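You operate a simulated robot arm through the tools that you are given. There is no shell and no other tool.

Carry out the task below with a simulated robot arm. There is one attempt and no reset: what you move stays moved.

TASK
Test both mini cheeses on the pine slab for damp and set the drier one on the paper.
Fine: the paper lies on the white slab; use the damp meter and put it back. Set down upright: damp meter.

It is judged by the outcome, as a careful person would: the job done as asked, and still so three seconds after it is handed in. It fails if anything else is knocked over, pushed out of place, dropped, spilled or broken.

THE ROBOT
A 6-joint arm with a two-finger parallel gripper, fixed in place. Base frame: the origin is at the foot of the arm, x ahead of it, y to its left, z up. Units: mm, degrees, N and s.
With the tool pointing down near the work surface it reaches from about 360 to 860 mm from the base axis. Its first joint turns from -115.0 to 115.0 degrees. Payload 3.43 kg.
The tool frame sits at the grasp point between the pads (the TCP): z along the fingers, y along the line on which they close. The tips reach 34 mm beyond it. Largest opening 128 mm; finger width 24, thickness 12; the body of the gripper, 48 by 130 mm, starts 96 mm behind the TCP.
Orientation is that of the tool frame in the base frame, as [roll, pitch, yaw] about the fixed x, y, z axes, in that order (R = Rz(yaw) Ry(pitch) Rx(roll)). With the fingers straight down and closing along the base's y, the tool's x points along the base's -x, its y along +y and its z along -z.

THE INTERFACE
- The arm moves only by the tool jog_arm. Its argument "series" is a list of rows, each a list of 7 numbers: the shift along the base's x, y, z in units of 100 mm (1.0 is 100 mm), then the turn, a rotation vector about the base's x, y, z in units of 90 degrees (1.0 is 90 degrees), then the opening in per cent of the stroke, from 0 (shut) to 100 (fully open). In form: [[x, y, z, rx, ry, rz, hand], ...]. A call has 1 to 20 rows; each row is the pose to reach, as a shift and turn from the pose commanded when the call began. A call with a number of a shift or a turn outside -1 to 1 is refused whole. A row lasts 0.2 s, in which the tool goes at most 50 mm and 8.6 degrees; a call with a longer step from one row to the next is refused whole, and so is a gripper value outside its range. A pose out of reach is approached as far as the arm can. The call stops where the force on the tool passes 50 N (or 10 N more than at its start, if that is more) or the arm is blocked; 0.2 s more then pass. The fingers move at their own pace (about 108 mm/s each) and stop on an object; they squeeze with about 31 N. The grip force told is the motor's: it shows also when the fingers shut on nothing. Time passes only in rows, and 0.2 s behind the last, so rows that repeat a pose let the fingers close. The reply holds the time, the measured pose of the TCP, the force on the tool along the base axes, the opening and the grip force, in the units named above and with some noise, with the torque about the TCP (base axes, N m) and any sound that the robot's microphone picked up.
- Cameras (640 x 400 px; columns grow to the right, rows downward): "scene" is fixed at [221.6, -501.2, 1707.8]; the picture's right is [0.77, -0.63, 0.00], its down [-0.44, -0.53, -0.72] and it looks along [0.46, 0.56, -0.69] (base axes); focal length 330 px, centre (320, 200). "wrist" rides on the gripper at [76, -11, -160] in the tool frame; the picture's right is [0.15, 0.99, 0.00], its down [-0.88, 0.13, -0.46] and it looks along [-0.45, 0.07, 0.89] (tool axes); focal length 234 px, centre (320, 200). There is no depth. A picture from a camera that has moved, and an enlarged one, comes with that camera's place and axes in the base frame and with its lens.
- capture(camera): a new picture of that camera. It takes no simulated time.
- lift_body(by): slides the trunk up (or, below 0, down) by that many mm; the arm rides with it, the base frame stays. It gives what a move gives, with no picture.
- zoom(camera, box): a new picture of the part [left, top, right, bottom] of that camera's present view, enlarged. It takes no simulated time.
- hand_in(): hands the job in; it is judged then, once.

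Places have to be worked out from the pictures, the camera data and where the tool is seen. Open the gripper and draw the arm clear of the work before you hand the job in, unless the task says otherwise.

The tools are called after "Request:" by a JSON object that holds its "name" and its "arguments". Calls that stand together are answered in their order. jog_arm: Moves the arm, as the interface text tells. Its arguments: {"type":"object","properties":{"series":{"type":"array"}},"required":["series"]} The other tools are called the same way: lift_body (by) slides the trunk up or down; capture (camera) takes a picture; zoom (camera, box) takes an enlarged picture of a part of a camera's view; hand_in () hands the job in.

At the start:

```text
t: 0.0
tool_pos: [438.6, 195.3, 1297.5]
tool_rot: [180.0, 0.0, 180.0]
contact_force: [0.0, -0.1, -1.4]
wrist_torque: [0.01, -0.02, -0.01]
width: 128.0
gripper_force: 0.1
trunk travel left (down, up): [-675.0, 115.0]
```

scene: 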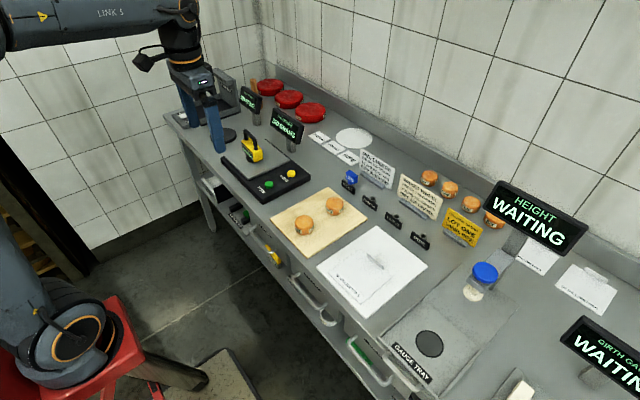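
wrist: 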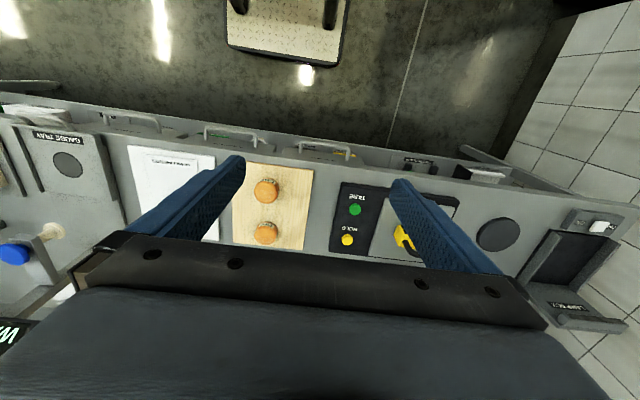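

The scene shows a bench with a pine board holding two mini cheeses, a white slab with paper, and a yellow device on a black board, with several signs. I will zoom in to read the signs and identify the damp meter.

Request:
{"name": "zoom", "arguments": {"camera": "scene", "box": [200, 60, 360, 160]}}

Request:
{"name": "zoom", "arguments": {"camera": "scene", "box": [330, 140, 490, 240]}}

Request:
{"name": "zoom", "arguments": {"camera": "scene", "box": [200, 120, 360, 220]}}

Request:
{"name": "zoom", "arguments": {"camera": "scene", "box": [290, 200, 450, 300]}}

```text
4.00 times, centred on (280, 110) of scene
camera zoom: at [221.6, -501.2, 1707.8], right [0.77, -0.63, 0.0], down [-0.44, -0.53, -0.72], along [0.46, 0.56, -0.69], focal length 1321 px, centre (480, 560)
```

zoom: 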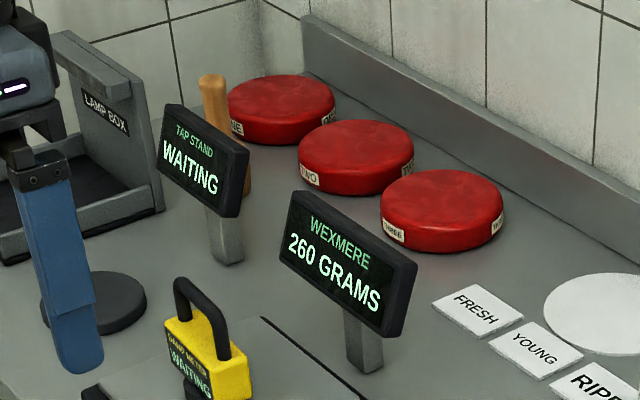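

```text
4.00 times, centred on (410, 190) of scene
camera zoom: at [221.6, -501.2, 1707.8], right [0.77, -0.63, 0.0], down [-0.44, -0.53, -0.72], along [0.46, 0.56, -0.69], focal length 1321 px, centre (-40, 240)
```

zoom: 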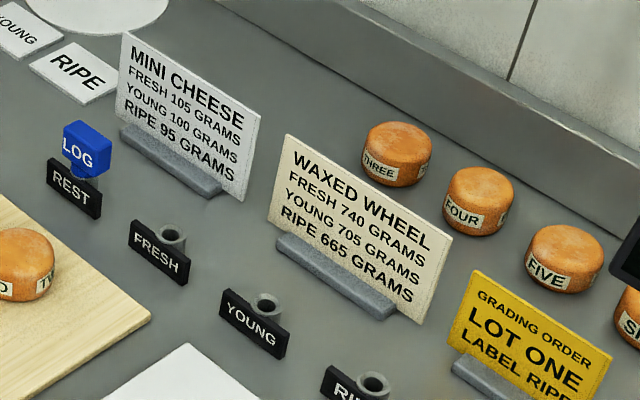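

```text
4.00 times, centred on (280, 170) of scene
camera zoom: at [221.6, -501.2, 1707.8], right [0.77, -0.63, 0.0], down [-0.44, -0.53, -0.72], along [0.46, 0.56, -0.69], focal length 1321 px, centre (480, 320)
```

zoom: 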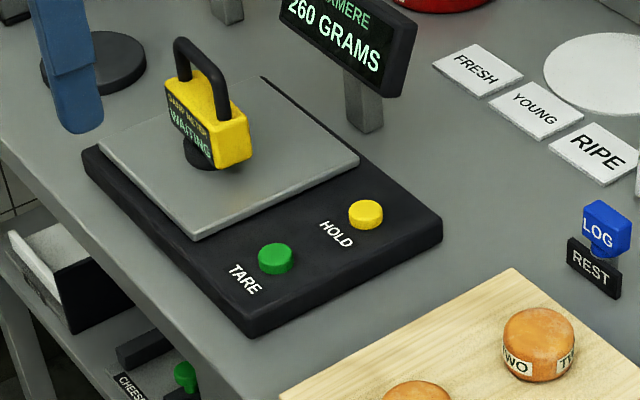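

```text
4.00 times, centred on (370, 250) of scene
camera zoom: at [221.6, -501.2, 1707.8], right [0.77, -0.63, 0.0], down [-0.44, -0.53, -0.72], along [0.46, 0.56, -0.69], focal length 1321 px, centre (120, 0)
```

zoom: 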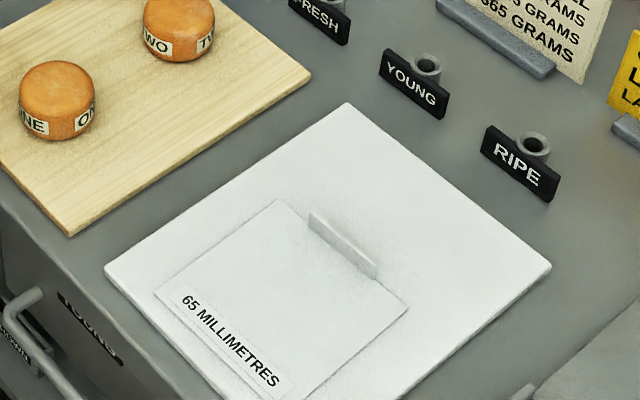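

The yellow instrument with the black handle reads "DAMP METER / WAITING" and stands on the Wexmere scale pan. Two cheeses, ONE and TWO, are on the pine slab. I'll look closer at the meter, the cheeses and the white slab from both cameras to triangulate.

Request:
{"name": "zoom", "arguments": {"camera": "scene", "box": [230, 125, 278, 155]}}

Request:
{"name": "zoom", "arguments": {"camera": "scene", "box": [320, 225, 430, 320]}}

Request:
{"name": "zoom", "arguments": {"camera": "wrist", "box": [320, 150, 480, 270]}}

Request:
{"name": "zoom", "arguments": {"camera": "wrist", "box": [120, 140, 320, 260]}}

Request:
{"name": "zoom", "arguments": {"camera": "scene", "box": [480, 180, 640, 280]}}

Request:
{"name": "zoom", "arguments": {"camera": "scene", "box": [0, 0, 320, 200]}}

```text
13.33 times, centred on (254, 140) of scene
camera zoom: at [221.6, -501.2, 1707.8], right [0.77, -0.63, 0.0], down [-0.44, -0.53, -0.72], along [0.46, 0.56, -0.69], focal length 4404 px, centre (1200, 1000)
```

zoom: 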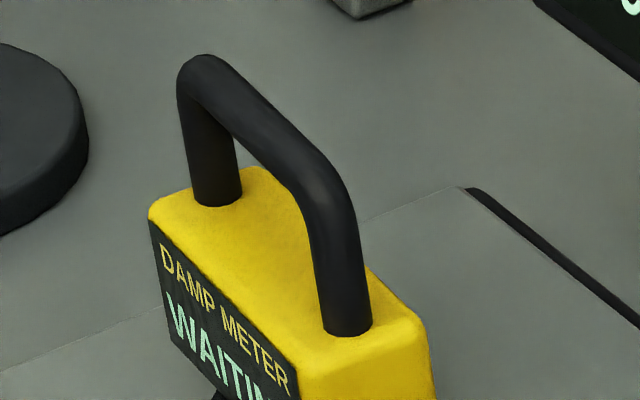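

```text
4.21 times, centred on (375, 272) of scene
camera zoom: at [221.6, -501.2, 1707.8], right [0.77, -0.63, 0.0], down [-0.44, -0.53, -0.72], along [0.46, 0.56, -0.69], focal length 1391 px, centre (88, -105)
```

zoom: 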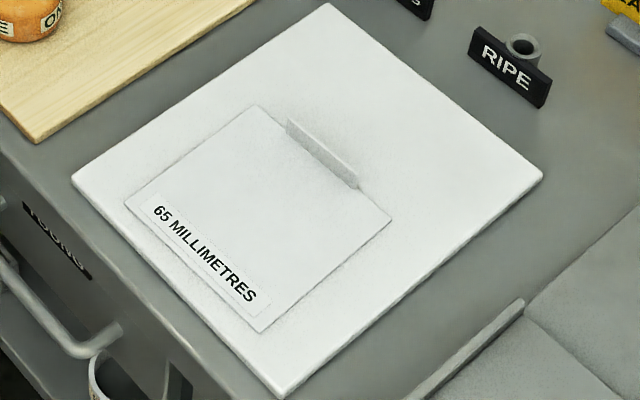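

```text
3.33 times, centred on (400, 210) of wrist
camera zoom: at [361.8, 184.4, 1457.7], right [-0.15, 0.99, 0.0], down [0.88, 0.13, 0.46], along [0.45, 0.07, -0.89], focal length 781 px, centre (53, 167)
```

zoom: 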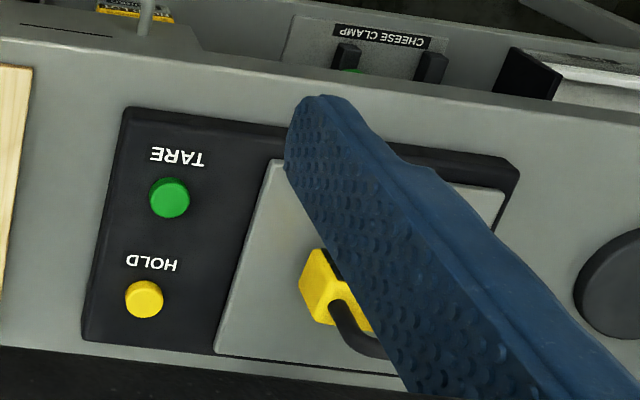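

```text
3.20 times, centred on (220, 200) of wrist
camera zoom: at [361.8, 184.4, 1457.7], right [-0.15, 0.99, 0.0], down [0.88, 0.13, 0.46], along [0.45, 0.07, -0.89], focal length 749 px, centre (640, 200)
```

zoom: 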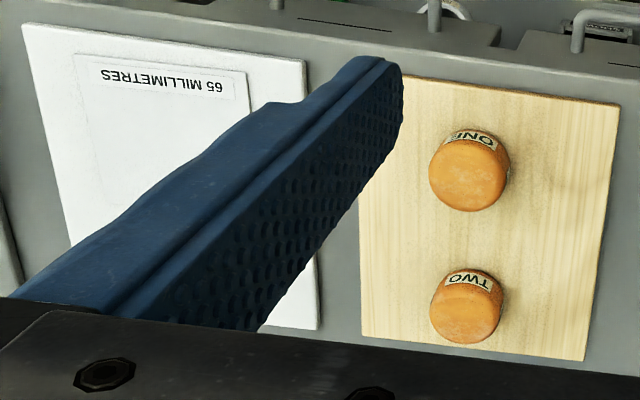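

```text
4.00 times, centred on (560, 230) of scene
camera zoom: at [221.6, -501.2, 1707.8], right [0.77, -0.63, 0.0], down [-0.44, -0.53, -0.72], along [0.46, 0.56, -0.69], focal length 1321 px, centre (-640, 80)
```

zoom: 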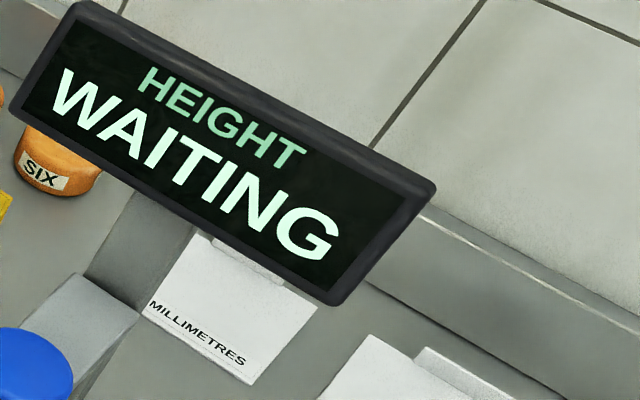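

```text
2.00 times, centred on (160, 100) of scene
camera zoom: at [221.6, -501.2, 1707.8], right [0.77, -0.63, 0.0], down [-0.44, -0.53, -0.72], along [0.46, 0.56, -0.69], focal length 661 px, centre (640, 400)
```

zoom: 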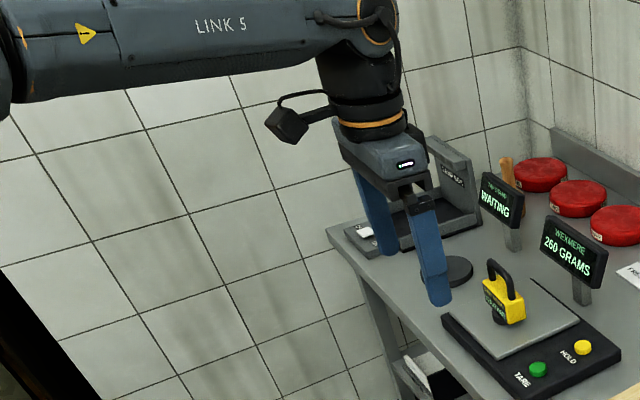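

The meter's handle appears to be near (696, 470, 1020) and the cheeses near (636, 84, 908), so I first bring the open gripper at its present height toward the meter to get better wrist views.

Request:
{"name": "jog_arm", "arguments": {"series": [[0.25, 0.25, 0, 0, 0, 0, 100], [0.5, 0.5, 0, 0, 0, 0, 100], [0.75, 0.75, 0, 0, 0, 0, 100], [1.0, 1.0, 0, 0, 0, 0, 100]]}}

```text
t: 1.0
tool_pos: [539.2, 296.1, 1298.5]
tool_rot: [-179.9, 0.1, -179.9]
contact_force: [-0.5, -0.6, 0.5]
wrist_torque: [0.02, -0.03, 0.0]
width: 128.1
gripper_force: 0.1
trunk travel left (down, up): [-675.0, 115.0]
```

The move went as commanded with no contact. I continue toward the meter and take a wrist picture.

Request:
{"name": "jog_arm", "arguments": {"series": [[0.2, 0.3, 0, 0, 0, 0, 100], [0.4, 0.6, 0, 0, 0, 0, 100], [0.6, 0.9, 0, 0, 0, 0, 100], [0.6, 1.0, 0, 0, 0, 0, 100]]}}

Request:
{"name": "capture", "arguments": {"camera": "wrist"}}

Request:
{"name": "capture", "arguments": {"camera": "scene"}}

```text
t: 2.0
tool_pos: [598.1, 396.2, 1298.5]
tool_rot: [-179.9, 0.0, 180.0]
contact_force: [0.1, 1.1, -0.8]
wrist_torque: [0.03, -0.01, -0.04]
width: 128.3
gripper_force: 0.0
trunk travel left (down, up): [-675.0, 115.0]
```

```text
taken
camera wrist: at [521.7, 385.3, 1457.5], right [-0.15, 0.99, 0.0], down [0.88, 0.13, 0.46], along [0.45, 0.07, -0.89], focal length 234 px, centre (320, 200)
```

wrist: 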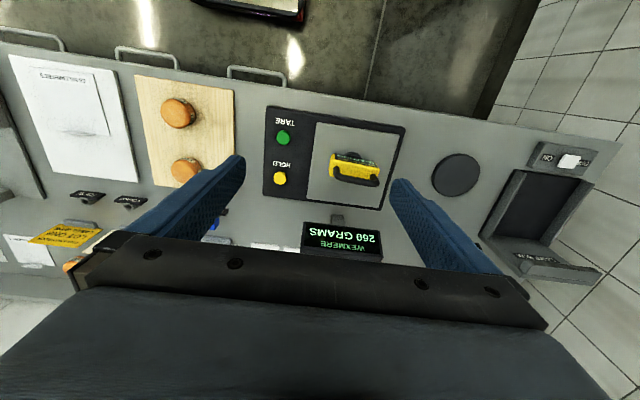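

```text
taken
```

scene: 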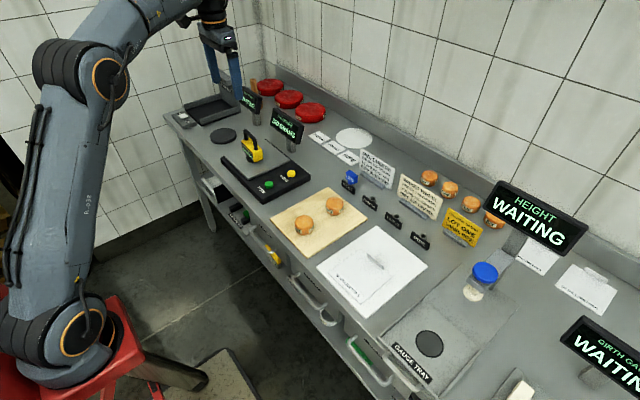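

The meter is now in clear view between the fingers. I zoom in to measure its handle and box accurately.

Request:
{"name": "zoom", "arguments": {"camera": "wrist", "box": [300, 130, 412, 200]}}

Request:
{"name": "zoom", "arguments": {"camera": "scene", "box": [222, 125, 286, 165]}}

Request:
{"name": "zoom", "arguments": {"camera": "wrist", "box": [120, 60, 280, 200]}}

```text
5.71 times, centred on (356, 165) of wrist
camera zoom: at [521.7, 385.3, 1457.5], right [-0.15, 0.99, 0.0], down [0.88, 0.13, 0.46], along [0.45, 0.07, -0.89], focal length 1338 px, centre (114, 400)
```

zoom: 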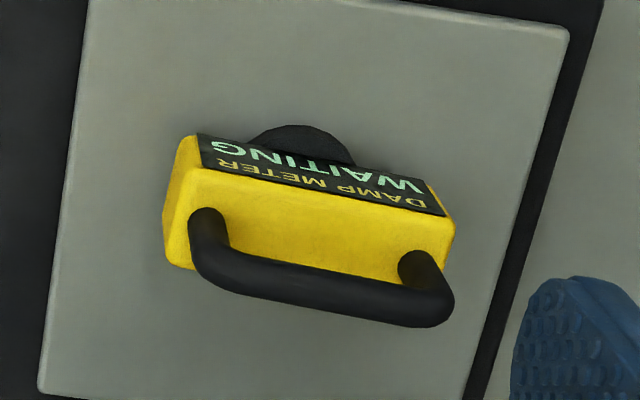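

```text
10.00 times, centred on (254, 145) of scene
camera zoom: at [221.6, -501.2, 1707.8], right [0.77, -0.63, 0.0], down [-0.44, -0.53, -0.72], along [0.46, 0.56, -0.69], focal length 3303 px, centre (980, 750)
```

zoom: 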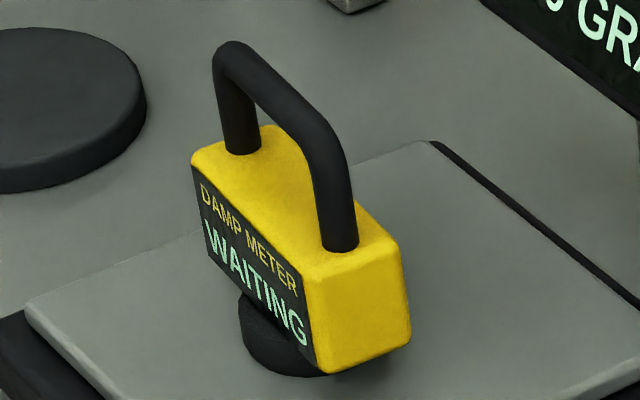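

```text
2.86 times, centred on (200, 130) of wrist
camera zoom: at [521.7, 385.3, 1457.5], right [-0.15, 0.99, 0.0], down [0.88, 0.13, 0.46], along [0.45, 0.07, -0.89], focal length 669 px, centre (663, 400)
```

zoom: 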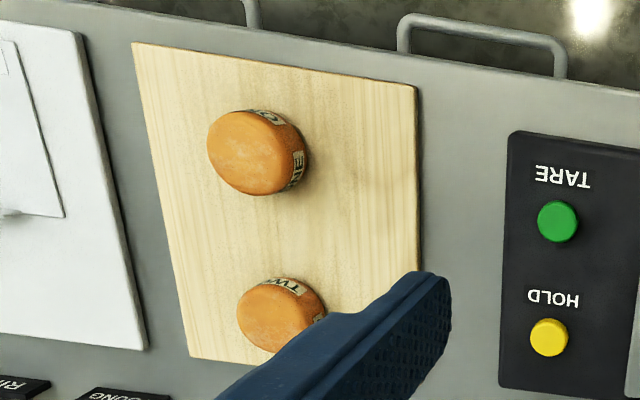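

Triangulating: the handle bar runs along y from about (685, 445) to (686, 523), top about z 1023; the pan is about z 918, so the meter centre is about (686, 484). I move above it and down partway for a refined view.

Request:
{"name": "jog_arm", "arguments": {"series": [[0.22, 0.22, -0.2, 0, 0, 0, 100], [0.44, 0.44, -0.4, 0, 0, 0, 100], [0.66, 0.66, -0.6, 0, 0, 0, 100], [0.88, 0.88, -0.8, 0, 0, 0, 100], [0.88, 0.88, -1.0, 0, 0, 0, 100]]}}

Request:
{"name": "capture", "arguments": {"camera": "wrist"}}

Request:
{"name": "capture", "arguments": {"camera": "scene"}}

```text
t: 3.2
tool_pos: [670.1, 472.7, 1188.6]
tool_rot: [-179.8, -0.1, -180.0]
contact_force: [0.0, 0.8, 0.2]
wrist_torque: [0.0, -0.03, 0.01]
width: 128.1
gripper_force: 0.1
out of reach, approached as far as the arm can: row 3, 4, 5
trunk travel left (down, up): [-675.0, 115.0]
```

```text
taken
camera wrist: at [593.9, 461.7, 1349.2], right [-0.15, 0.99, 0.0], down [0.88, 0.13, 0.45], along [0.45, 0.07, -0.89], focal length 234 px, centre (320, 200)
```

wrist: 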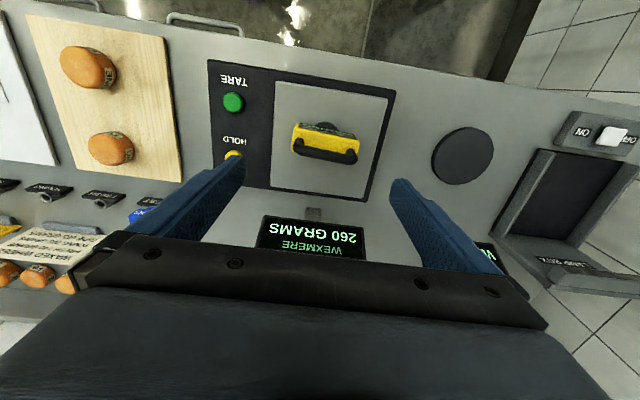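

```text
taken
```

scene: 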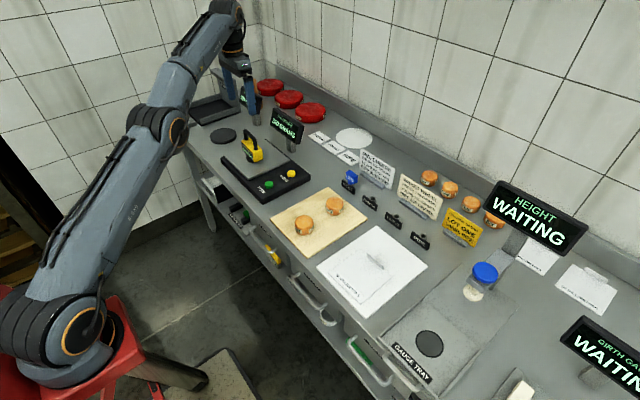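

At this height the pose was slightly beyond reach (stopped at 670, 473, 1189), which should improve lower down. I zoom in on the meter to refine its location before descending.

Request:
{"name": "zoom", "arguments": {"camera": "wrist", "box": [264, 80, 400, 205]}}

Request:
{"name": "zoom", "arguments": {"camera": "scene", "box": [206, 90, 302, 150]}}

```text
3.20 times, centred on (332, 142) of wrist
camera zoom: at [593.9, 461.7, 1349.2], right [-0.15, 0.99, 0.0], down [0.88, 0.13, 0.45], along [0.45, 0.07, -0.89], focal length 749 px, centre (282, 384)
```

zoom: 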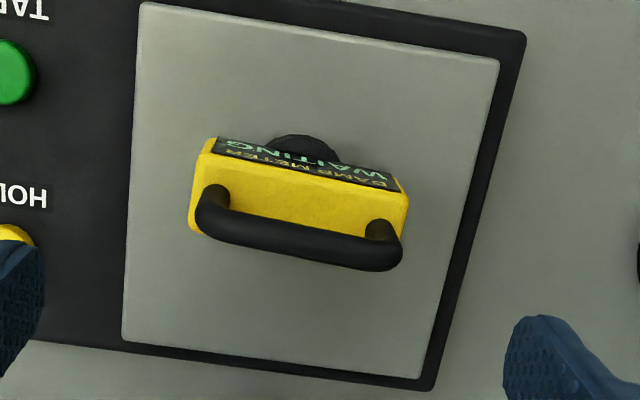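

```text
6.67 times, centred on (254, 120) of scene
camera zoom: at [221.6, -501.2, 1707.8], right [0.77, -0.63, 0.0], down [-0.44, -0.53, -0.72], along [0.46, 0.56, -0.69], focal length 2202 px, centre (760, 733)
```

zoom: 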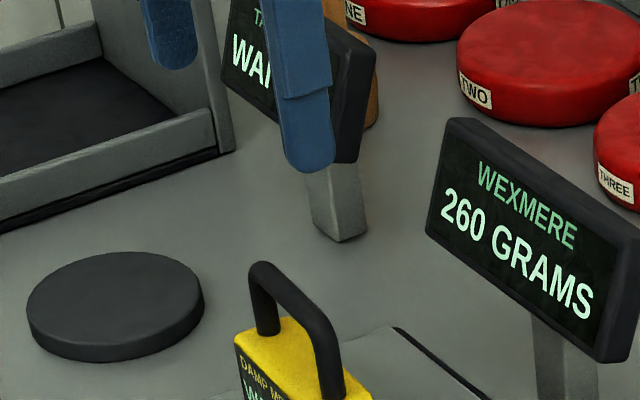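

From two wrist views, the handle bar is centred at about (687, 486) with top near z 1025, and the box is about 98 mm long along y (438–536), leaving ~15 mm clearance per side. I descend partway and check that the arm reaches the xy target.

Request:
{"name": "jog_arm", "arguments": {"series": [[0.0, 0.0, -0.2, 0, 0, 0, 100], [0.0, 0.01, -0.4, 0, 0, 0, 100], [0.01, 0.02, -0.6, 0, 0, 0, 100], [0.01, 0.02, -0.8, 0, 0, 0, 100], [0.01, 0.02, -0.9, 0, 0, 0, 100]]}}

Request:
{"name": "capture", "arguments": {"camera": "wrist"}}

```text
t: 4.4
tool_pos: [673.0, 473.9, 1101.8]
tool_rot: [180.0, 0.0, -179.9]
contact_force: [0.6, -0.3, -0.7]
wrist_torque: [0.03, -0.03, -0.01]
width: 128.0
gripper_force: 0.1
trunk travel left (down, up): [-675.0, 115.0]
```

```text
taken
camera wrist: at [595.2, 462.8, 1260.3], right [-0.15, 0.99, 0.0], down [0.88, 0.13, 0.46], along [0.45, 0.07, -0.89], focal length 234 px, centre (320, 200)
```

wrist: 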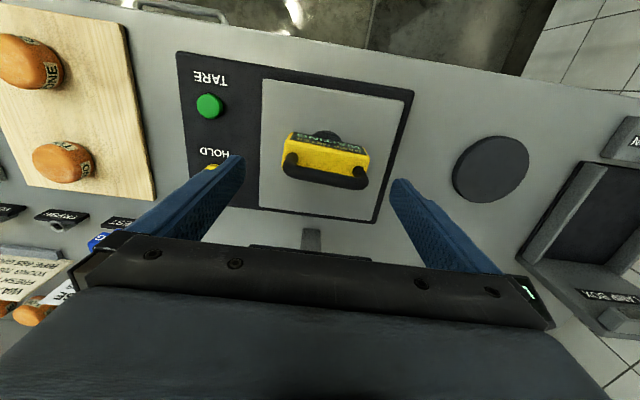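

The command base was the clamped pose, so the tool is now at (672, 474, 1102). I shift by +15, +12 in xy and down to about 1065, then look again.

Request:
{"name": "jog_arm", "arguments": {"series": [[0.08, 0.06, -0.1, 0, 0, 0, 100], [0.15, 0.12, -0.2, 0, 0, 0, 100], [0.15, 0.12, -0.37, 0, 0, 0, 100], [0.15, 0.12, -0.37, 0, 0, 0, 100]]}}

Request:
{"name": "capture", "arguments": {"camera": "wrist"}}

Request:
{"name": "zoom", "arguments": {"camera": "scene", "box": [206, 90, 302, 180]}}

```text
t: 5.4
tool_pos: [686.4, 486.0, 1063.5]
tool_rot: [180.0, 0.0, -180.0]
contact_force: [0.1, -1.2, 0.2]
wrist_torque: [0.02, 0.02, 0.0]
width: 128.0
gripper_force: 0.0
trunk travel left (down, up): [-675.0, 115.0]
```

```text
taken
camera wrist: at [609.4, 474.5, 1223.3], right [-0.15, 0.99, 0.0], down [0.88, 0.13, 0.46], along [0.45, 0.07, -0.89], focal length 234 px, centre (320, 200)
```

wrist: 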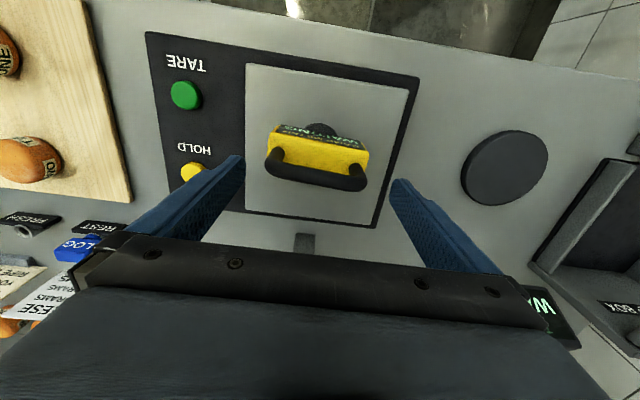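

```text
4.44 times, centred on (254, 135) of scene
camera zoom: at [221.6, -501.2, 1707.8], right [0.77, -0.63, 0.0], down [-0.44, -0.53, -0.72], along [0.46, 0.56, -0.69], focal length 1468 px, centre (613, 489)
```

zoom: 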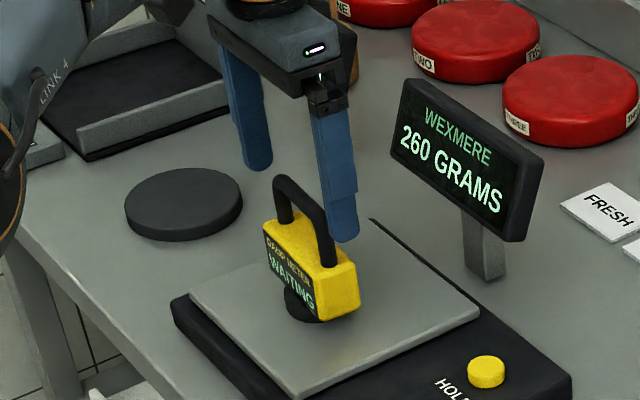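

The arm now reaches (686, 486, 1063). I zoom on the wrist view to verify the meter is centred between the fingers before going lower.

Request:
{"name": "zoom", "arguments": {"camera": "wrist", "box": [220, 90, 420, 215]}}

```text
3.20 times, centred on (320, 152) of wrist
camera zoom: at [609.4, 474.5, 1223.3], right [-0.15, 0.99, 0.0], down [0.88, 0.13, 0.46], along [0.45, 0.07, -0.89], focal length 749 px, centre (320, 352)
```

zoom: 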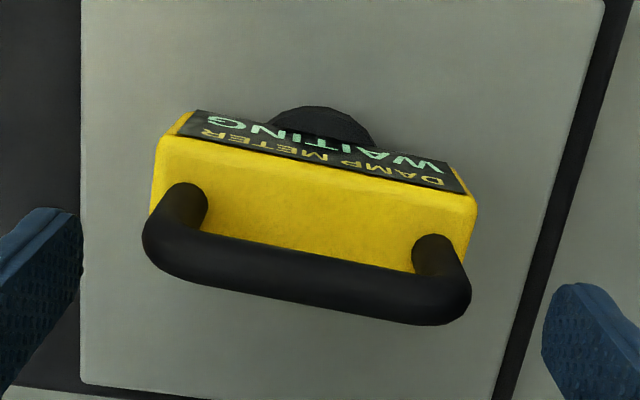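

The box spans roughly y 431–535 (centre ~484) rotated about −2.5° in yaw. I shift 2 mm in −y, turn the tool −2.3°, and descend with open fingers straddling the box ends to TCP z ≈ 973 (tips ~939, pan ~918).

Request:
{"name": "jog_arm", "arguments": {"series": [[0.01, -0.02, -0.1, 0, 0, -0.025, 100], [0.01, -0.02, -0.3, 0, 0, -0.025, 100], [0.01, -0.02, -0.5, 0, 0, -0.025, 100], [0.01, -0.02, -0.7, 0, 0, -0.025, 100], [0.01, -0.02, -0.8, 0, 0, -0.025, 100], [0.01, -0.02, -0.9, 0, 0, -0.025, 100]]}}

Request:
{"name": "capture", "arguments": {"camera": "wrist"}}

Request:
{"name": "zoom", "arguments": {"camera": "scene", "box": [206, 100, 302, 180]}}

```text
t: 6.8
tool_pos: [687.2, 482.9, 973.9]
tool_rot: [-180.0, 0.0, 177.7]
contact_force: [0.4, -0.1, -0.4]
wrist_torque: [0.0, 0.0, 0.01]
width: 128.0
gripper_force: 0.0
trunk travel left (down, up): [-675.0, 115.0]
```

```text
taken
camera wrist: at [610.0, 475.2, 1134.4], right [-0.11, 0.99, 0.0], down [0.88, 0.1, 0.46], along [0.45, 0.05, -0.89], focal length 234 px, centre (320, 200)
```

wrist: 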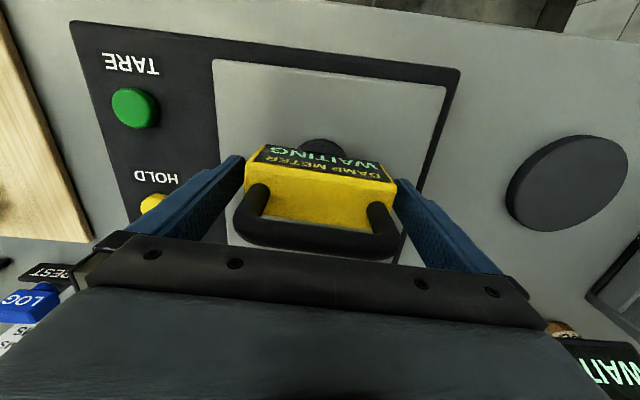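

```text
5.00 times, centred on (254, 140) of scene
camera zoom: at [221.6, -501.2, 1707.8], right [0.77, -0.63, 0.0], down [-0.44, -0.53, -0.72], along [0.46, 0.56, -0.69], focal length 1652 px, centre (650, 500)
```

zoom: 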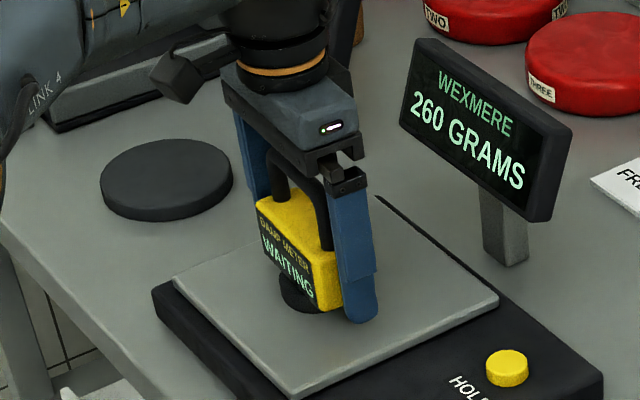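

Both fingers straddle the box with no contact force. I close on the box ends, holding pose for several rows.

Request:
{"name": "jog_arm", "arguments": {"series": [[0, 0, 0, 0, 0, 0, 85], [0, 0, 0, 0, 0, 0, 60], [0, 0, 0, 0, 0, 0, 0], [0, 0, 0, 0, 0, 0, 0], [0, 0, 0, 0, 0, 0, 0]]}}

Request:
{"name": "capture", "arguments": {"camera": "wrist"}}

Request:
{"name": "zoom", "arguments": {"camera": "scene", "box": [206, 100, 302, 180]}}

```text
t: 8.0
tool_pos: [688.5, 484.1, 974.7]
tool_rot: [-180.0, -0.1, 177.8]
contact_force: [0.8, -0.4, -0.6]
wrist_torque: [0.02, -0.01, -0.03]
width: 104.1
gripper_force: 31.0
trunk travel left (down, up): [-675.0, 115.0]
```

```text
taken
camera wrist: at [610.1, 475.2, 1134.4], right [-0.11, 0.99, 0.0], down [0.89, 0.1, 0.46], along [0.45, 0.05, -0.89], focal length 234 px, centre (320, 200)
```

wrist: 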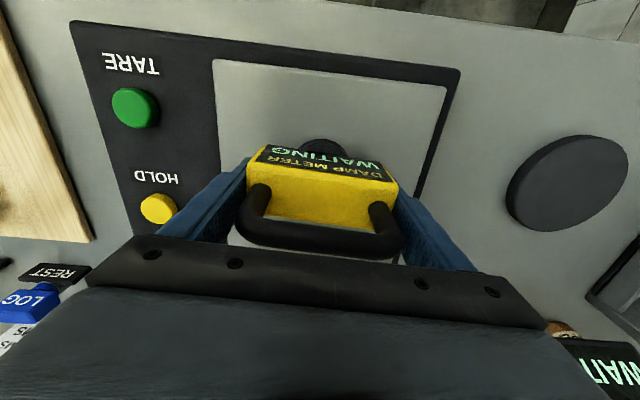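

```text
5.00 times, centred on (254, 140) of scene
camera zoom: at [221.6, -501.2, 1707.8], right [0.77, -0.63, 0.0], down [-0.44, -0.53, -0.72], along [0.46, 0.56, -0.69], focal length 1652 px, centre (650, 500)
```

zoom: 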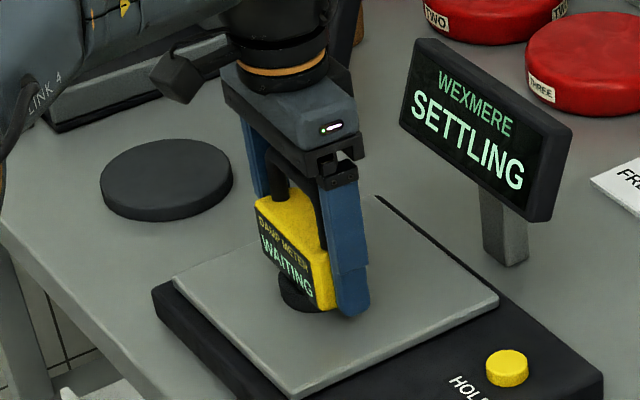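

The grip holds at 104 mm width, 31 N, and the scale reads "SETTLING". I lift the meter straight up 80 mm.

Request:
{"name": "jog_arm", "arguments": {"series": [[0, 0, 0.1, 0, 0, 0, 0], [0, 0, 0.3, 0, 0, 0, 0], [0, 0, 0.5, 0, 0, 0, 0], [0, 0, 0.7, 0, 0, 0, 0], [0, 0, 0.8, 0, 0, 0, 0], [0, 0, 0.8, 0, 0, 0, 0]]}}

Request:
{"name": "zoom", "arguments": {"camera": "scene", "box": [206, 90, 318, 180]}}

```text
t: 9.4
tool_pos: [687.9, 483.8, 1053.7]
tool_rot: [180.0, 0.0, 177.8]
contact_force: [-0.5, 0.0, -2.3]
wrist_torque: [0.0, -0.03, 0.03]
width: 103.8
gripper_force: 31.3
trunk travel left (down, up): [-675.0, 115.0]
```

```text
4.44 times, centred on (262, 135) of scene
camera zoom: at [221.6, -501.2, 1707.8], right [0.77, -0.63, 0.0], down [-0.44, -0.53, -0.72], along [0.46, 0.56, -0.69], focal length 1468 px, centre (578, 489)
```

zoom: 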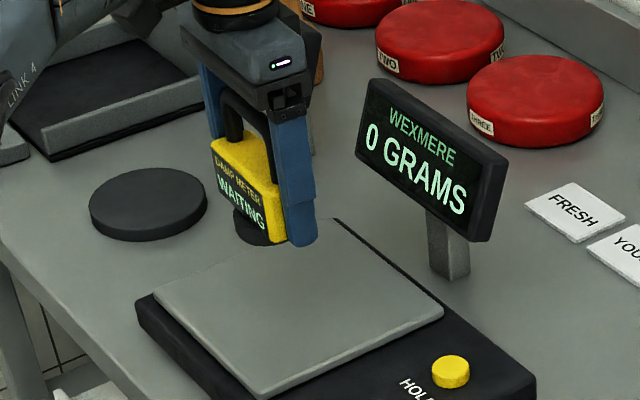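

The meter is cleanly held and the scale reads 0 grams. Cheese ONE's top is at about (631, 89, 925) and TWO's at (761, 92, 925); I carry the meter at this height toward the cheeses.

Request:
{"name": "jog_arm", "arguments": {"series": [[-0.03, -0.15, 0, 0, 0, 0, 0], [-0.08, -0.4, 0, 0, 0, 0, 0], [-0.14, -0.7, 0, 0, 0, 0, 0], [-0.2, -1.0, 0, 0, 0, 0, 0]]}}

Request:
{"name": "jog_arm", "arguments": {"series": [[-0.06, -0.3, 0, 0, 0, 0, 0], [-0.12, -0.6, 0, 0, 0, 0, 0], [-0.16, -0.8, 0, 0, 0, 0, 0], [-0.2, -1.0, 0, 0, 0, 0, 0]]}}

Request:
{"name": "jog_arm", "arguments": {"series": [[-0.06, -0.3, 0, 0, 0, 0, 0], [-0.12, -0.6, 0, 0, 0, 0, 0], [-0.16, -0.8, 0, 0, 0, 0, 0], [-0.17, -1.0, 0, 0, 0, 0, 0], [-0.17, -1.0, 0, 0, 0, 0, 0]]}}

Request:
{"name": "capture", "arguments": {"camera": "wrist"}}

Request:
{"name": "capture", "arguments": {"camera": "scene"}}

```text
t: 10.4
tool_pos: [667.3, 384.1, 1053.9]
tool_rot: [179.9, -0.1, 177.7]
contact_force: [-0.2, 0.6, -3.3]
wrist_torque: [-0.01, 0.01, 0.0]
width: 103.9
gripper_force: 30.2
trunk travel left (down, up): [-675.0, 115.0]
```

```text
t: 11.4
tool_pos: [647.2, 284.8, 1052.8]
tool_rot: [180.0, 0.1, 177.7]
contact_force: [-0.8, 0.0, -4.2]
wrist_torque: [-0.03, 0.0, 0.03]
width: 104.0
gripper_force: 31.1
trunk travel left (down, up): [-675.0, 115.0]
```

```text
t: 12.6
tool_pos: [631.1, 183.6, 1053.9]
tool_rot: [-180.0, 0.1, 177.8]
contact_force: [-0.3, -0.1, -1.7]
wrist_torque: [0.0, -0.03, 0.01]
width: 104.0
gripper_force: 31.3
trunk travel left (down, up): [-675.0, 115.0]
```

```text
taken
camera wrist: at [553.5, 174.9, 1213.5], right [-0.11, 0.99, 0.0], down [0.88, 0.1, 0.46], along [0.45, 0.05, -0.89], focal length 234 px, centre (320, 200)
```

wrist: 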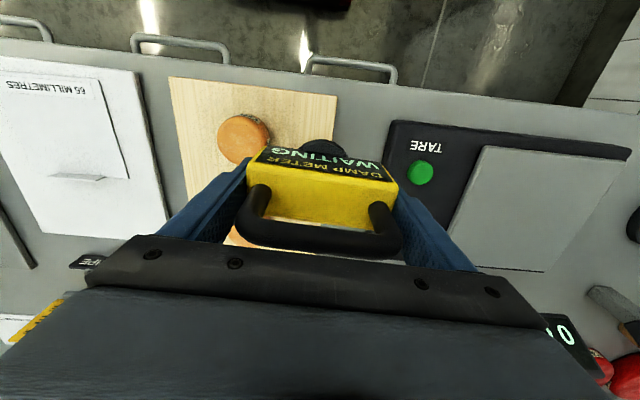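

```text
taken
```

scene: 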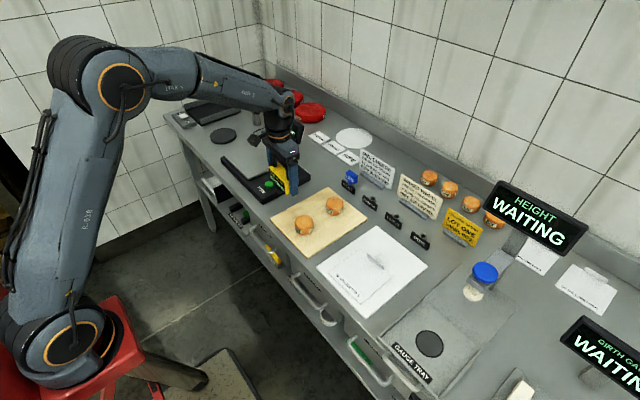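

The meter is riding steadily at (631, 184, 1054). I zoom in on cheese ONE and the white slab from here to refine their positions.

Request:
{"name": "zoom", "arguments": {"camera": "wrist", "box": [160, 70, 340, 182]}}

Request:
{"name": "zoom", "arguments": {"camera": "wrist", "box": [0, 60, 200, 260]}}

Request:
{"name": "zoom", "arguments": {"camera": "scene", "box": [240, 130, 360, 250]}}

```text
3.56 times, centred on (250, 126) of wrist
camera zoom: at [553.5, 174.9, 1213.5], right [-0.11, 0.99, 0.0], down [0.88, 0.1, 0.46], along [0.45, 0.05, -0.89], focal length 833 px, centre (569, 463)
```

zoom: 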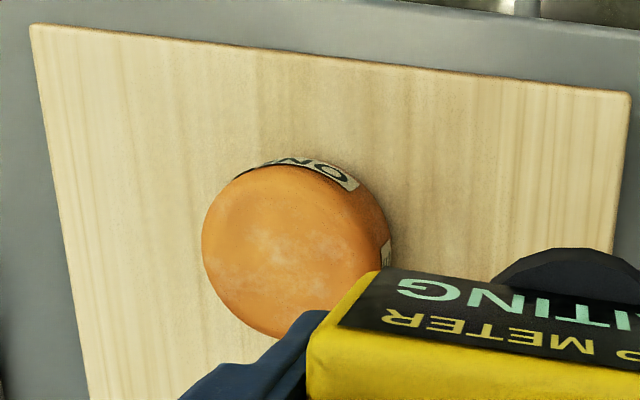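

```text
2.00 times, centred on (100, 160) of wrist
camera zoom: at [553.5, 174.9, 1213.5], right [-0.11, 0.99, 0.0], down [0.88, 0.1, 0.46], along [0.45, 0.05, -0.89], focal length 468 px, centre (760, 280)
```

zoom: 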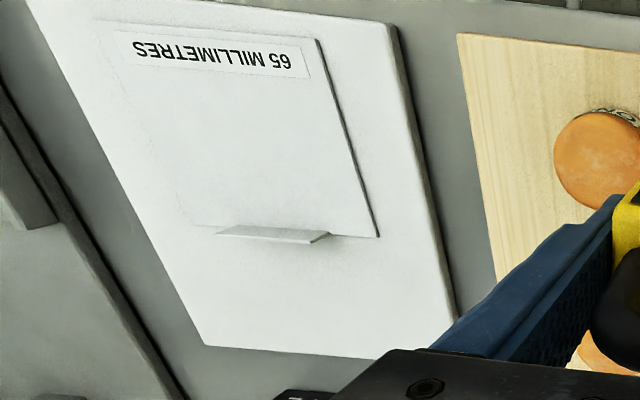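

```text
3.33 times, centred on (300, 190) of scene
camera zoom: at [221.6, -501.2, 1707.8], right [0.77, -0.63, 0.0], down [-0.44, -0.53, -0.72], along [0.46, 0.56, -0.69], focal length 1101 px, centre (387, 233)
```

zoom: 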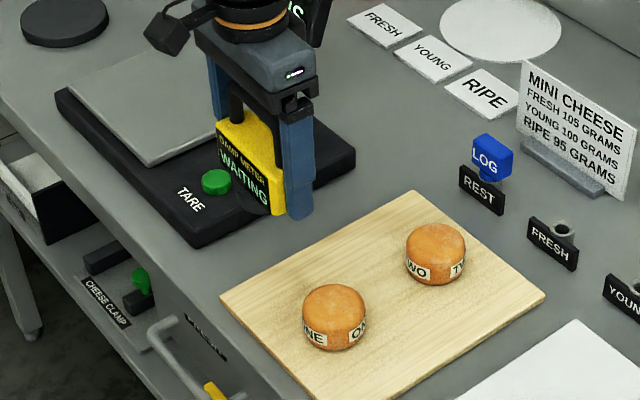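

Cheese ONE's top centre refines to about (630, 88, 925), diameter ~60 mm. I bring the meter over it and lower to TCP z ≈ 1000 (foot ~19 mm above the cheese).

Request:
{"name": "jog_arm", "arguments": {"series": [[0, -0.25, 0, 0, 0, 0, 0], [0, -0.5, 0, 0, 0, 0, 0], [0, -0.75, 0, 0, 0, 0, 0], [0, -0.96, 0, 0, 0, 0, 0], [0, -0.96, -0.2, 0, 0, 0, 0], [0, -0.96, -0.4, 0, 0, 0, 0], [0, -0.96, -0.5, 0, 0, 0, 0], [0, -0.96, -0.5, 0, 0, 0, 0]]}}

Request:
{"name": "capture", "arguments": {"camera": "wrist"}}

Request:
{"name": "zoom", "arguments": {"camera": "scene", "box": [260, 170, 350, 250]}}

```text
t: 14.4
tool_pos: [631.7, 87.0, 1002.8]
tool_rot: [179.9, 0.1, 177.7]
contact_force: [-0.2, 0.1, -2.3]
wrist_torque: [0.02, -0.03, -0.01]
width: 104.0
gripper_force: 30.6
trunk travel left (down, up): [-675.0, 115.0]
```

```text
taken
camera wrist: at [553.7, 79.0, 1162.8], right [-0.11, 0.99, 0.0], down [0.89, 0.1, 0.46], along [0.45, 0.05, -0.89], focal length 234 px, centre (320, 200)
```

wrist: 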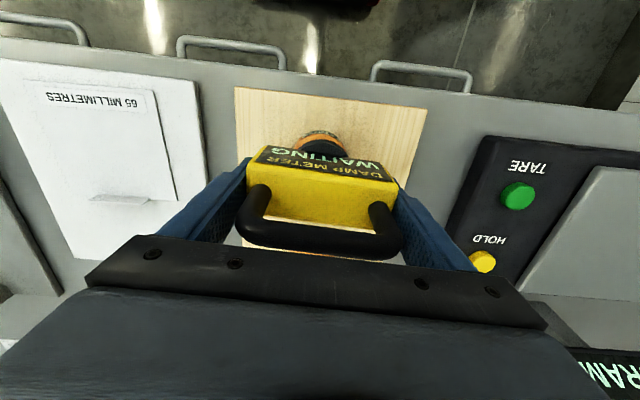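

```text
5.00 times, centred on (305, 210) of scene
camera zoom: at [221.6, -501.2, 1707.8], right [0.77, -0.63, 0.0], down [-0.44, -0.53, -0.72], along [0.46, 0.56, -0.69], focal length 1652 px, centre (395, 150)
```

zoom: 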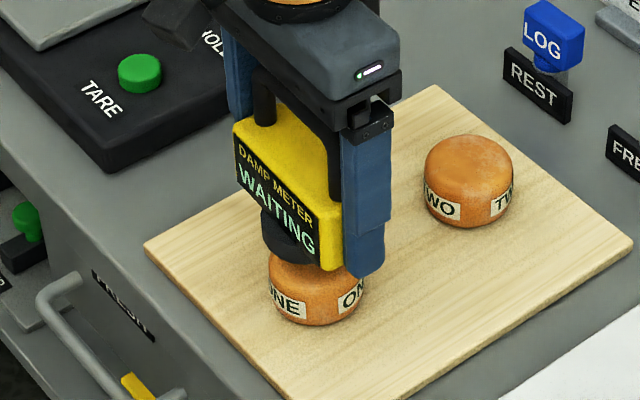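

The meter hovers just above ONE with no contact. I zoom in close to check how the foot lines up with the cheese top.

Request:
{"name": "zoom", "arguments": {"camera": "scene", "box": [296, 192, 344, 240]}}

Request:
{"name": "zoom", "arguments": {"camera": "wrist", "box": [235, 110, 405, 216]}}

```text
8.33 times, centred on (320, 216) of scene
camera zoom: at [221.6, -501.2, 1707.8], right [0.77, -0.63, 0.0], down [-0.44, -0.53, -0.72], along [0.46, 0.56, -0.69], focal length 2753 px, centre (320, 67)
```

zoom: 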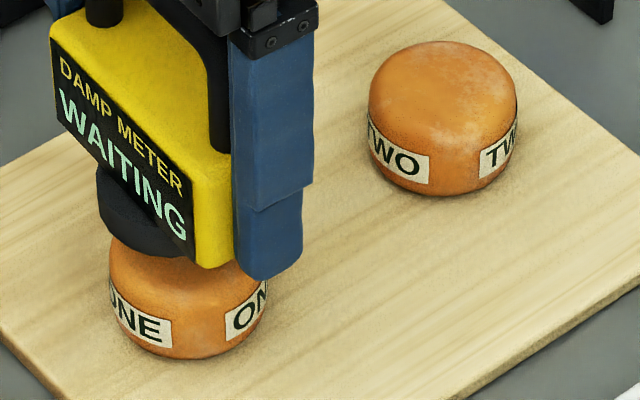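

```text
3.76 times, centred on (320, 163) of wrist
camera zoom: at [553.7, 79.0, 1162.8], right [-0.11, 0.99, 0.0], down [0.89, 0.1, 0.46], along [0.45, 0.05, -0.89], focal length 882 px, centre (320, 339)
```

zoom: 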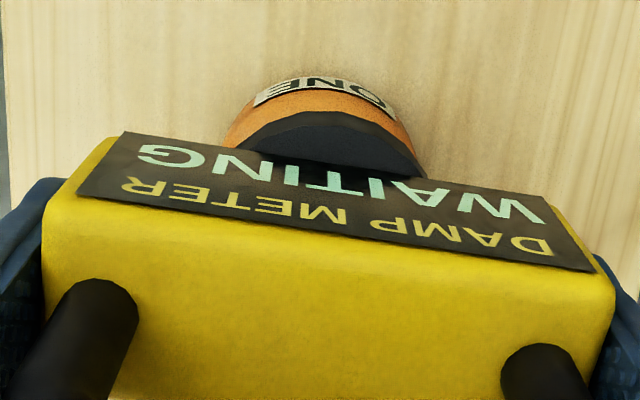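

Foot and cheese are both about 31 mm radius; the cheese appears ~3 mm further in +x than the foot. I shift +3 mm and descend in small steps to TCP z ≈ 988, then check force.

Request:
{"name": "jog_arm", "arguments": {"series": [[0.03, 0, -0.02, 0, 0, 0, 0], [0.03, 0, -0.06, 0, 0, 0, 0], [0.03, 0, -0.1, 0, 0, 0, 0], [0.03, 0, -0.14, 0, 0, 0, 0]]}}

Request:
{"name": "zoom", "arguments": {"camera": "scene", "box": [288, 182, 344, 240]}}

```text
t: 15.4
tool_pos: [634.7, 88.0, 989.3]
tool_rot: [-179.9, 0.0, 177.8]
contact_force: [0.3, 0.6, -2.3]
wrist_torque: [-0.02, 0.01, -0.03]
width: 103.7
gripper_force: 30.7
trunk travel left (down, up): [-675.0, 115.0]
```

```text
6.90 times, centred on (316, 211) of scene
camera zoom: at [221.6, -501.2, 1707.8], right [0.77, -0.63, 0.0], down [-0.44, -0.53, -0.72], along [0.46, 0.56, -0.69], focal length 2278 px, centre (348, 124)
```

zoom: 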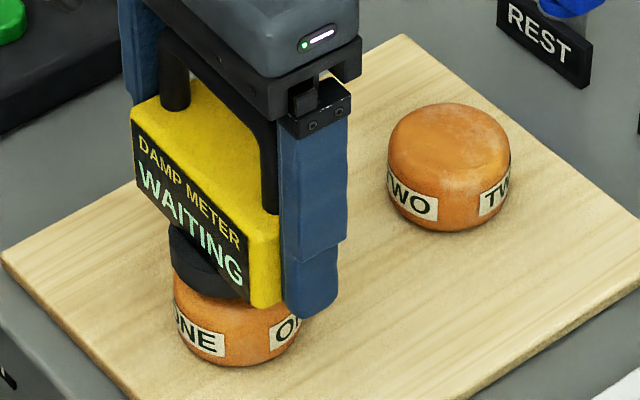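

Still no contact (force unchanged at −2.3 N, the meter's weight) and the foot is nearly on the cheese. I continue down in 2 mm steps.

Request:
{"name": "jog_arm", "arguments": {"series": [[0, 0, -0.02, 0, 0, 0, 0], [0, 0, -0.04, 0, 0, 0, 0], [0, 0, -0.06, 0, 0, 0, 0]]}}

Request:
{"name": "zoom", "arguments": {"camera": "scene", "box": [288, 182, 344, 240]}}

```text
t: 16.2
tool_pos: [633.0, 87.8, 983.5]
tool_rot: [180.0, 0.0, 177.7]
contact_force: [0.2, 0.3, -2.1]
wrist_torque: [-0.01, -0.01, 0.02]
width: 103.6
gripper_force: 31.3
trunk travel left (down, up): [-675.0, 115.0]
```

```text
6.90 times, centred on (316, 211) of scene
camera zoom: at [221.6, -501.2, 1707.8], right [0.77, -0.63, 0.0], down [-0.44, -0.53, -0.72], along [0.46, 0.56, -0.69], focal length 2278 px, centre (348, 124)
```

zoom: 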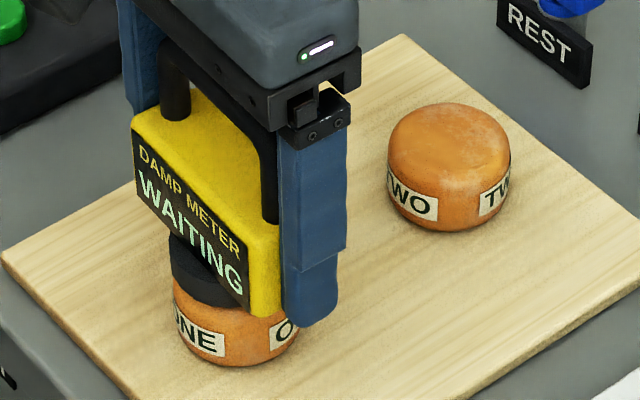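

Still no contact at z 983.5. Continuing in 1–2 mm steps.

Request:
{"name": "jog_arm", "arguments": {"series": [[0, 0, -0.02, 0, 0, 0, 0], [0, 0, -0.035, 0, 0, 0, 0], [0, 0, -0.05, 0, 0, 0, 0]]}}

Request:
{"name": "zoom", "arguments": {"camera": "scene", "box": [288, 182, 344, 240]}}

```text
t: 17.0
tool_pos: [633.8, 88.4, 981.3]
tool_rot: [-180.0, 0.3, 177.7]
contact_force: [-5.1, 0.1, 24.8]
wrist_torque: [-0.1, 0.27, -0.16]
width: 103.9
gripper_force: 31.7
trunk travel left (down, up): [-675.0, 115.0]
```

```text
6.90 times, centred on (316, 211) of scene
camera zoom: at [221.6, -501.2, 1707.8], right [0.77, -0.63, 0.0], down [-0.44, -0.53, -0.72], along [0.46, 0.56, -0.69], focal length 2278 px, centre (348, 124)
```

zoom: 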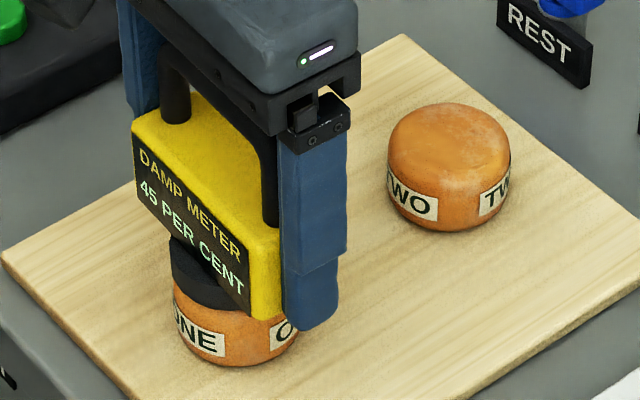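

Contact: force rose to ~25 N and the display now reads what looks like "45 PER CENT". I zoom closer to read it exactly.

Request:
{"name": "zoom", "arguments": {"camera": "scene", "box": [304, 198, 328, 230]}}

Request:
{"name": "zoom", "arguments": {"camera": "wrist", "box": [235, 110, 405, 216]}}

```text
12.50 times, centred on (316, 214) of scene
camera zoom: at [221.6, -501.2, 1707.8], right [0.77, -0.63, 0.0], down [-0.44, -0.53, -0.72], along [0.46, 0.56, -0.69], focal length 4129 px, centre (370, 25)
```

zoom: 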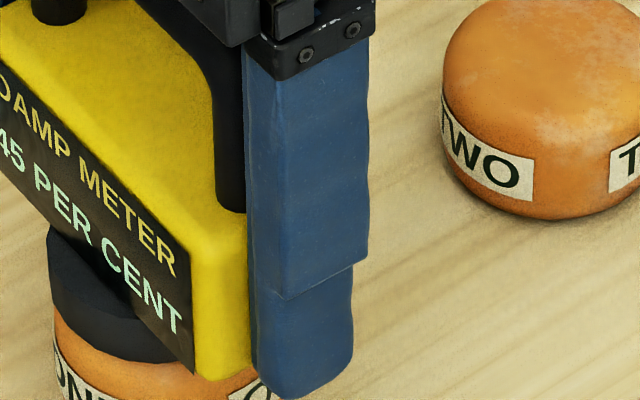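

```text
3.76 times, centred on (320, 163) of wrist
camera zoom: at [556.0, 79.4, 1140.7], right [-0.11, 0.99, 0.0], down [0.88, 0.1, 0.46], along [0.46, 0.05, -0.89], focal length 882 px, centre (320, 339)
```

zoom: 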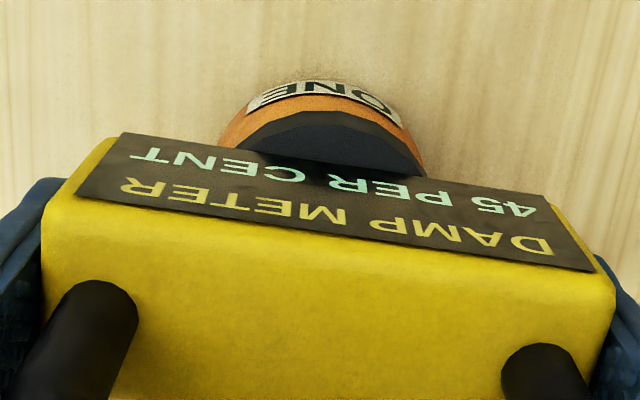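

Both views read "45 PER CENT" for cheese ONE. I ease off 1.5 mm and hold a second to confirm the reading is settled.

Request:
{"name": "jog_arm", "arguments": {"series": [[0, 0, 0.015, 0, 0, 0, 0], [0, 0, 0.015, 0, 0, 0, 0], [0, 0, 0.015, 0, 0, 0, 0], [0, 0, 0.015, 0, 0, 0, 0], [0, 0, 0.015, 0, 0, 0, 0]]}}

Request:
{"name": "zoom", "arguments": {"camera": "wrist", "box": [235, 110, 405, 216]}}

```text
t: 18.2
tool_pos: [633.1, 87.3, 980.4]
tool_rot: [180.0, 0.1, 177.8]
contact_force: [3.5, 1.1, 25.0]
wrist_torque: [0.05, -0.27, -0.03]
width: 103.8
gripper_force: 31.4
trunk travel left (down, up): [-675.0, 115.0]
```

```text
3.76 times, centred on (320, 163) of wrist
camera zoom: at [556.1, 79.3, 1140.7], right [-0.11, 0.99, 0.0], down [0.88, 0.1, 0.46], along [0.46, 0.05, -0.89], focal length 882 px, centre (320, 339)
```

zoom: 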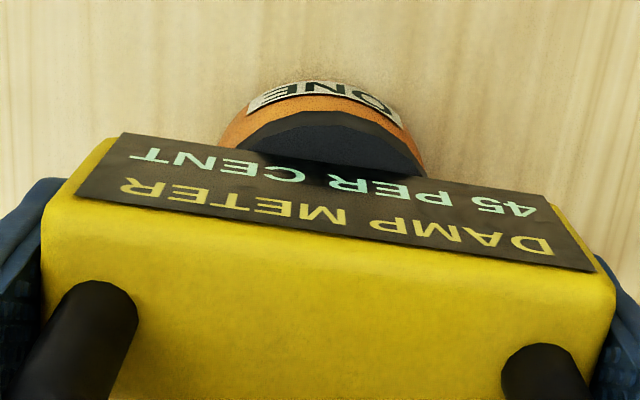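

Reading is steady at 45 per cent for ONE. I lift off straight up, checking that the cheese stays put.

Request:
{"name": "jog_arm", "arguments": {"series": [[0, 0, 0.03, 0, 0, 0, 0], [0, 0, 0.08, 0, 0, 0, 0], [0, 0, 0.18, 0, 0, 0, 0], [0, 0, 0.3, 0, 0, 0, 0], [0, 0, 0.4, 0, 0, 0, 0]]}}

Request:
{"name": "zoom", "arguments": {"camera": "scene", "box": [270, 160, 370, 250]}}

Request:
{"name": "zoom", "arguments": {"camera": "wrist", "box": [235, 110, 405, 216]}}

```text
t: 19.4
tool_pos: [634.0, 87.9, 1019.3]
tool_rot: [-180.0, 0.0, 177.7]
contact_force: [0.1, -0.3, -2.9]
wrist_torque: [0.03, 0.01, 0.04]
width: 103.7
gripper_force: 30.6
trunk travel left (down, up): [-675.0, 115.0]
```

```text
4.44 times, centred on (320, 205) of scene
camera zoom: at [221.6, -501.2, 1707.8], right [0.77, -0.63, 0.0], down [-0.44, -0.53, -0.72], along [0.46, 0.56, -0.69], focal length 1468 px, centre (320, 178)
```

zoom: 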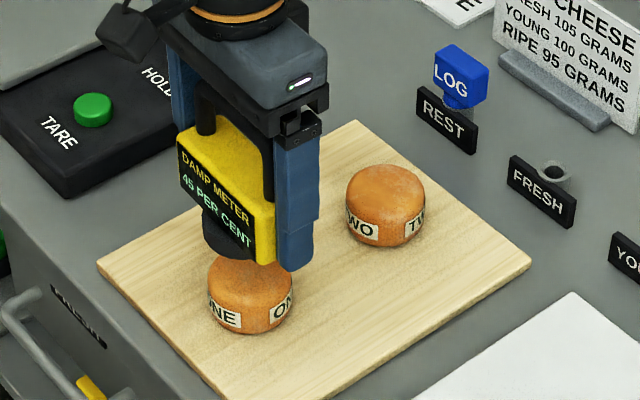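

```text
3.76 times, centred on (320, 163) of wrist
camera zoom: at [556.6, 79.7, 1180.0], right [-0.11, 0.99, 0.0], down [0.89, 0.1, 0.46], along [0.45, 0.05, -0.89], focal length 882 px, centre (320, 339)
```

zoom: 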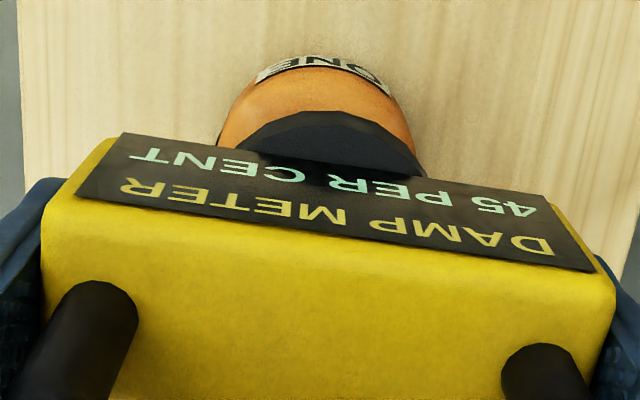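

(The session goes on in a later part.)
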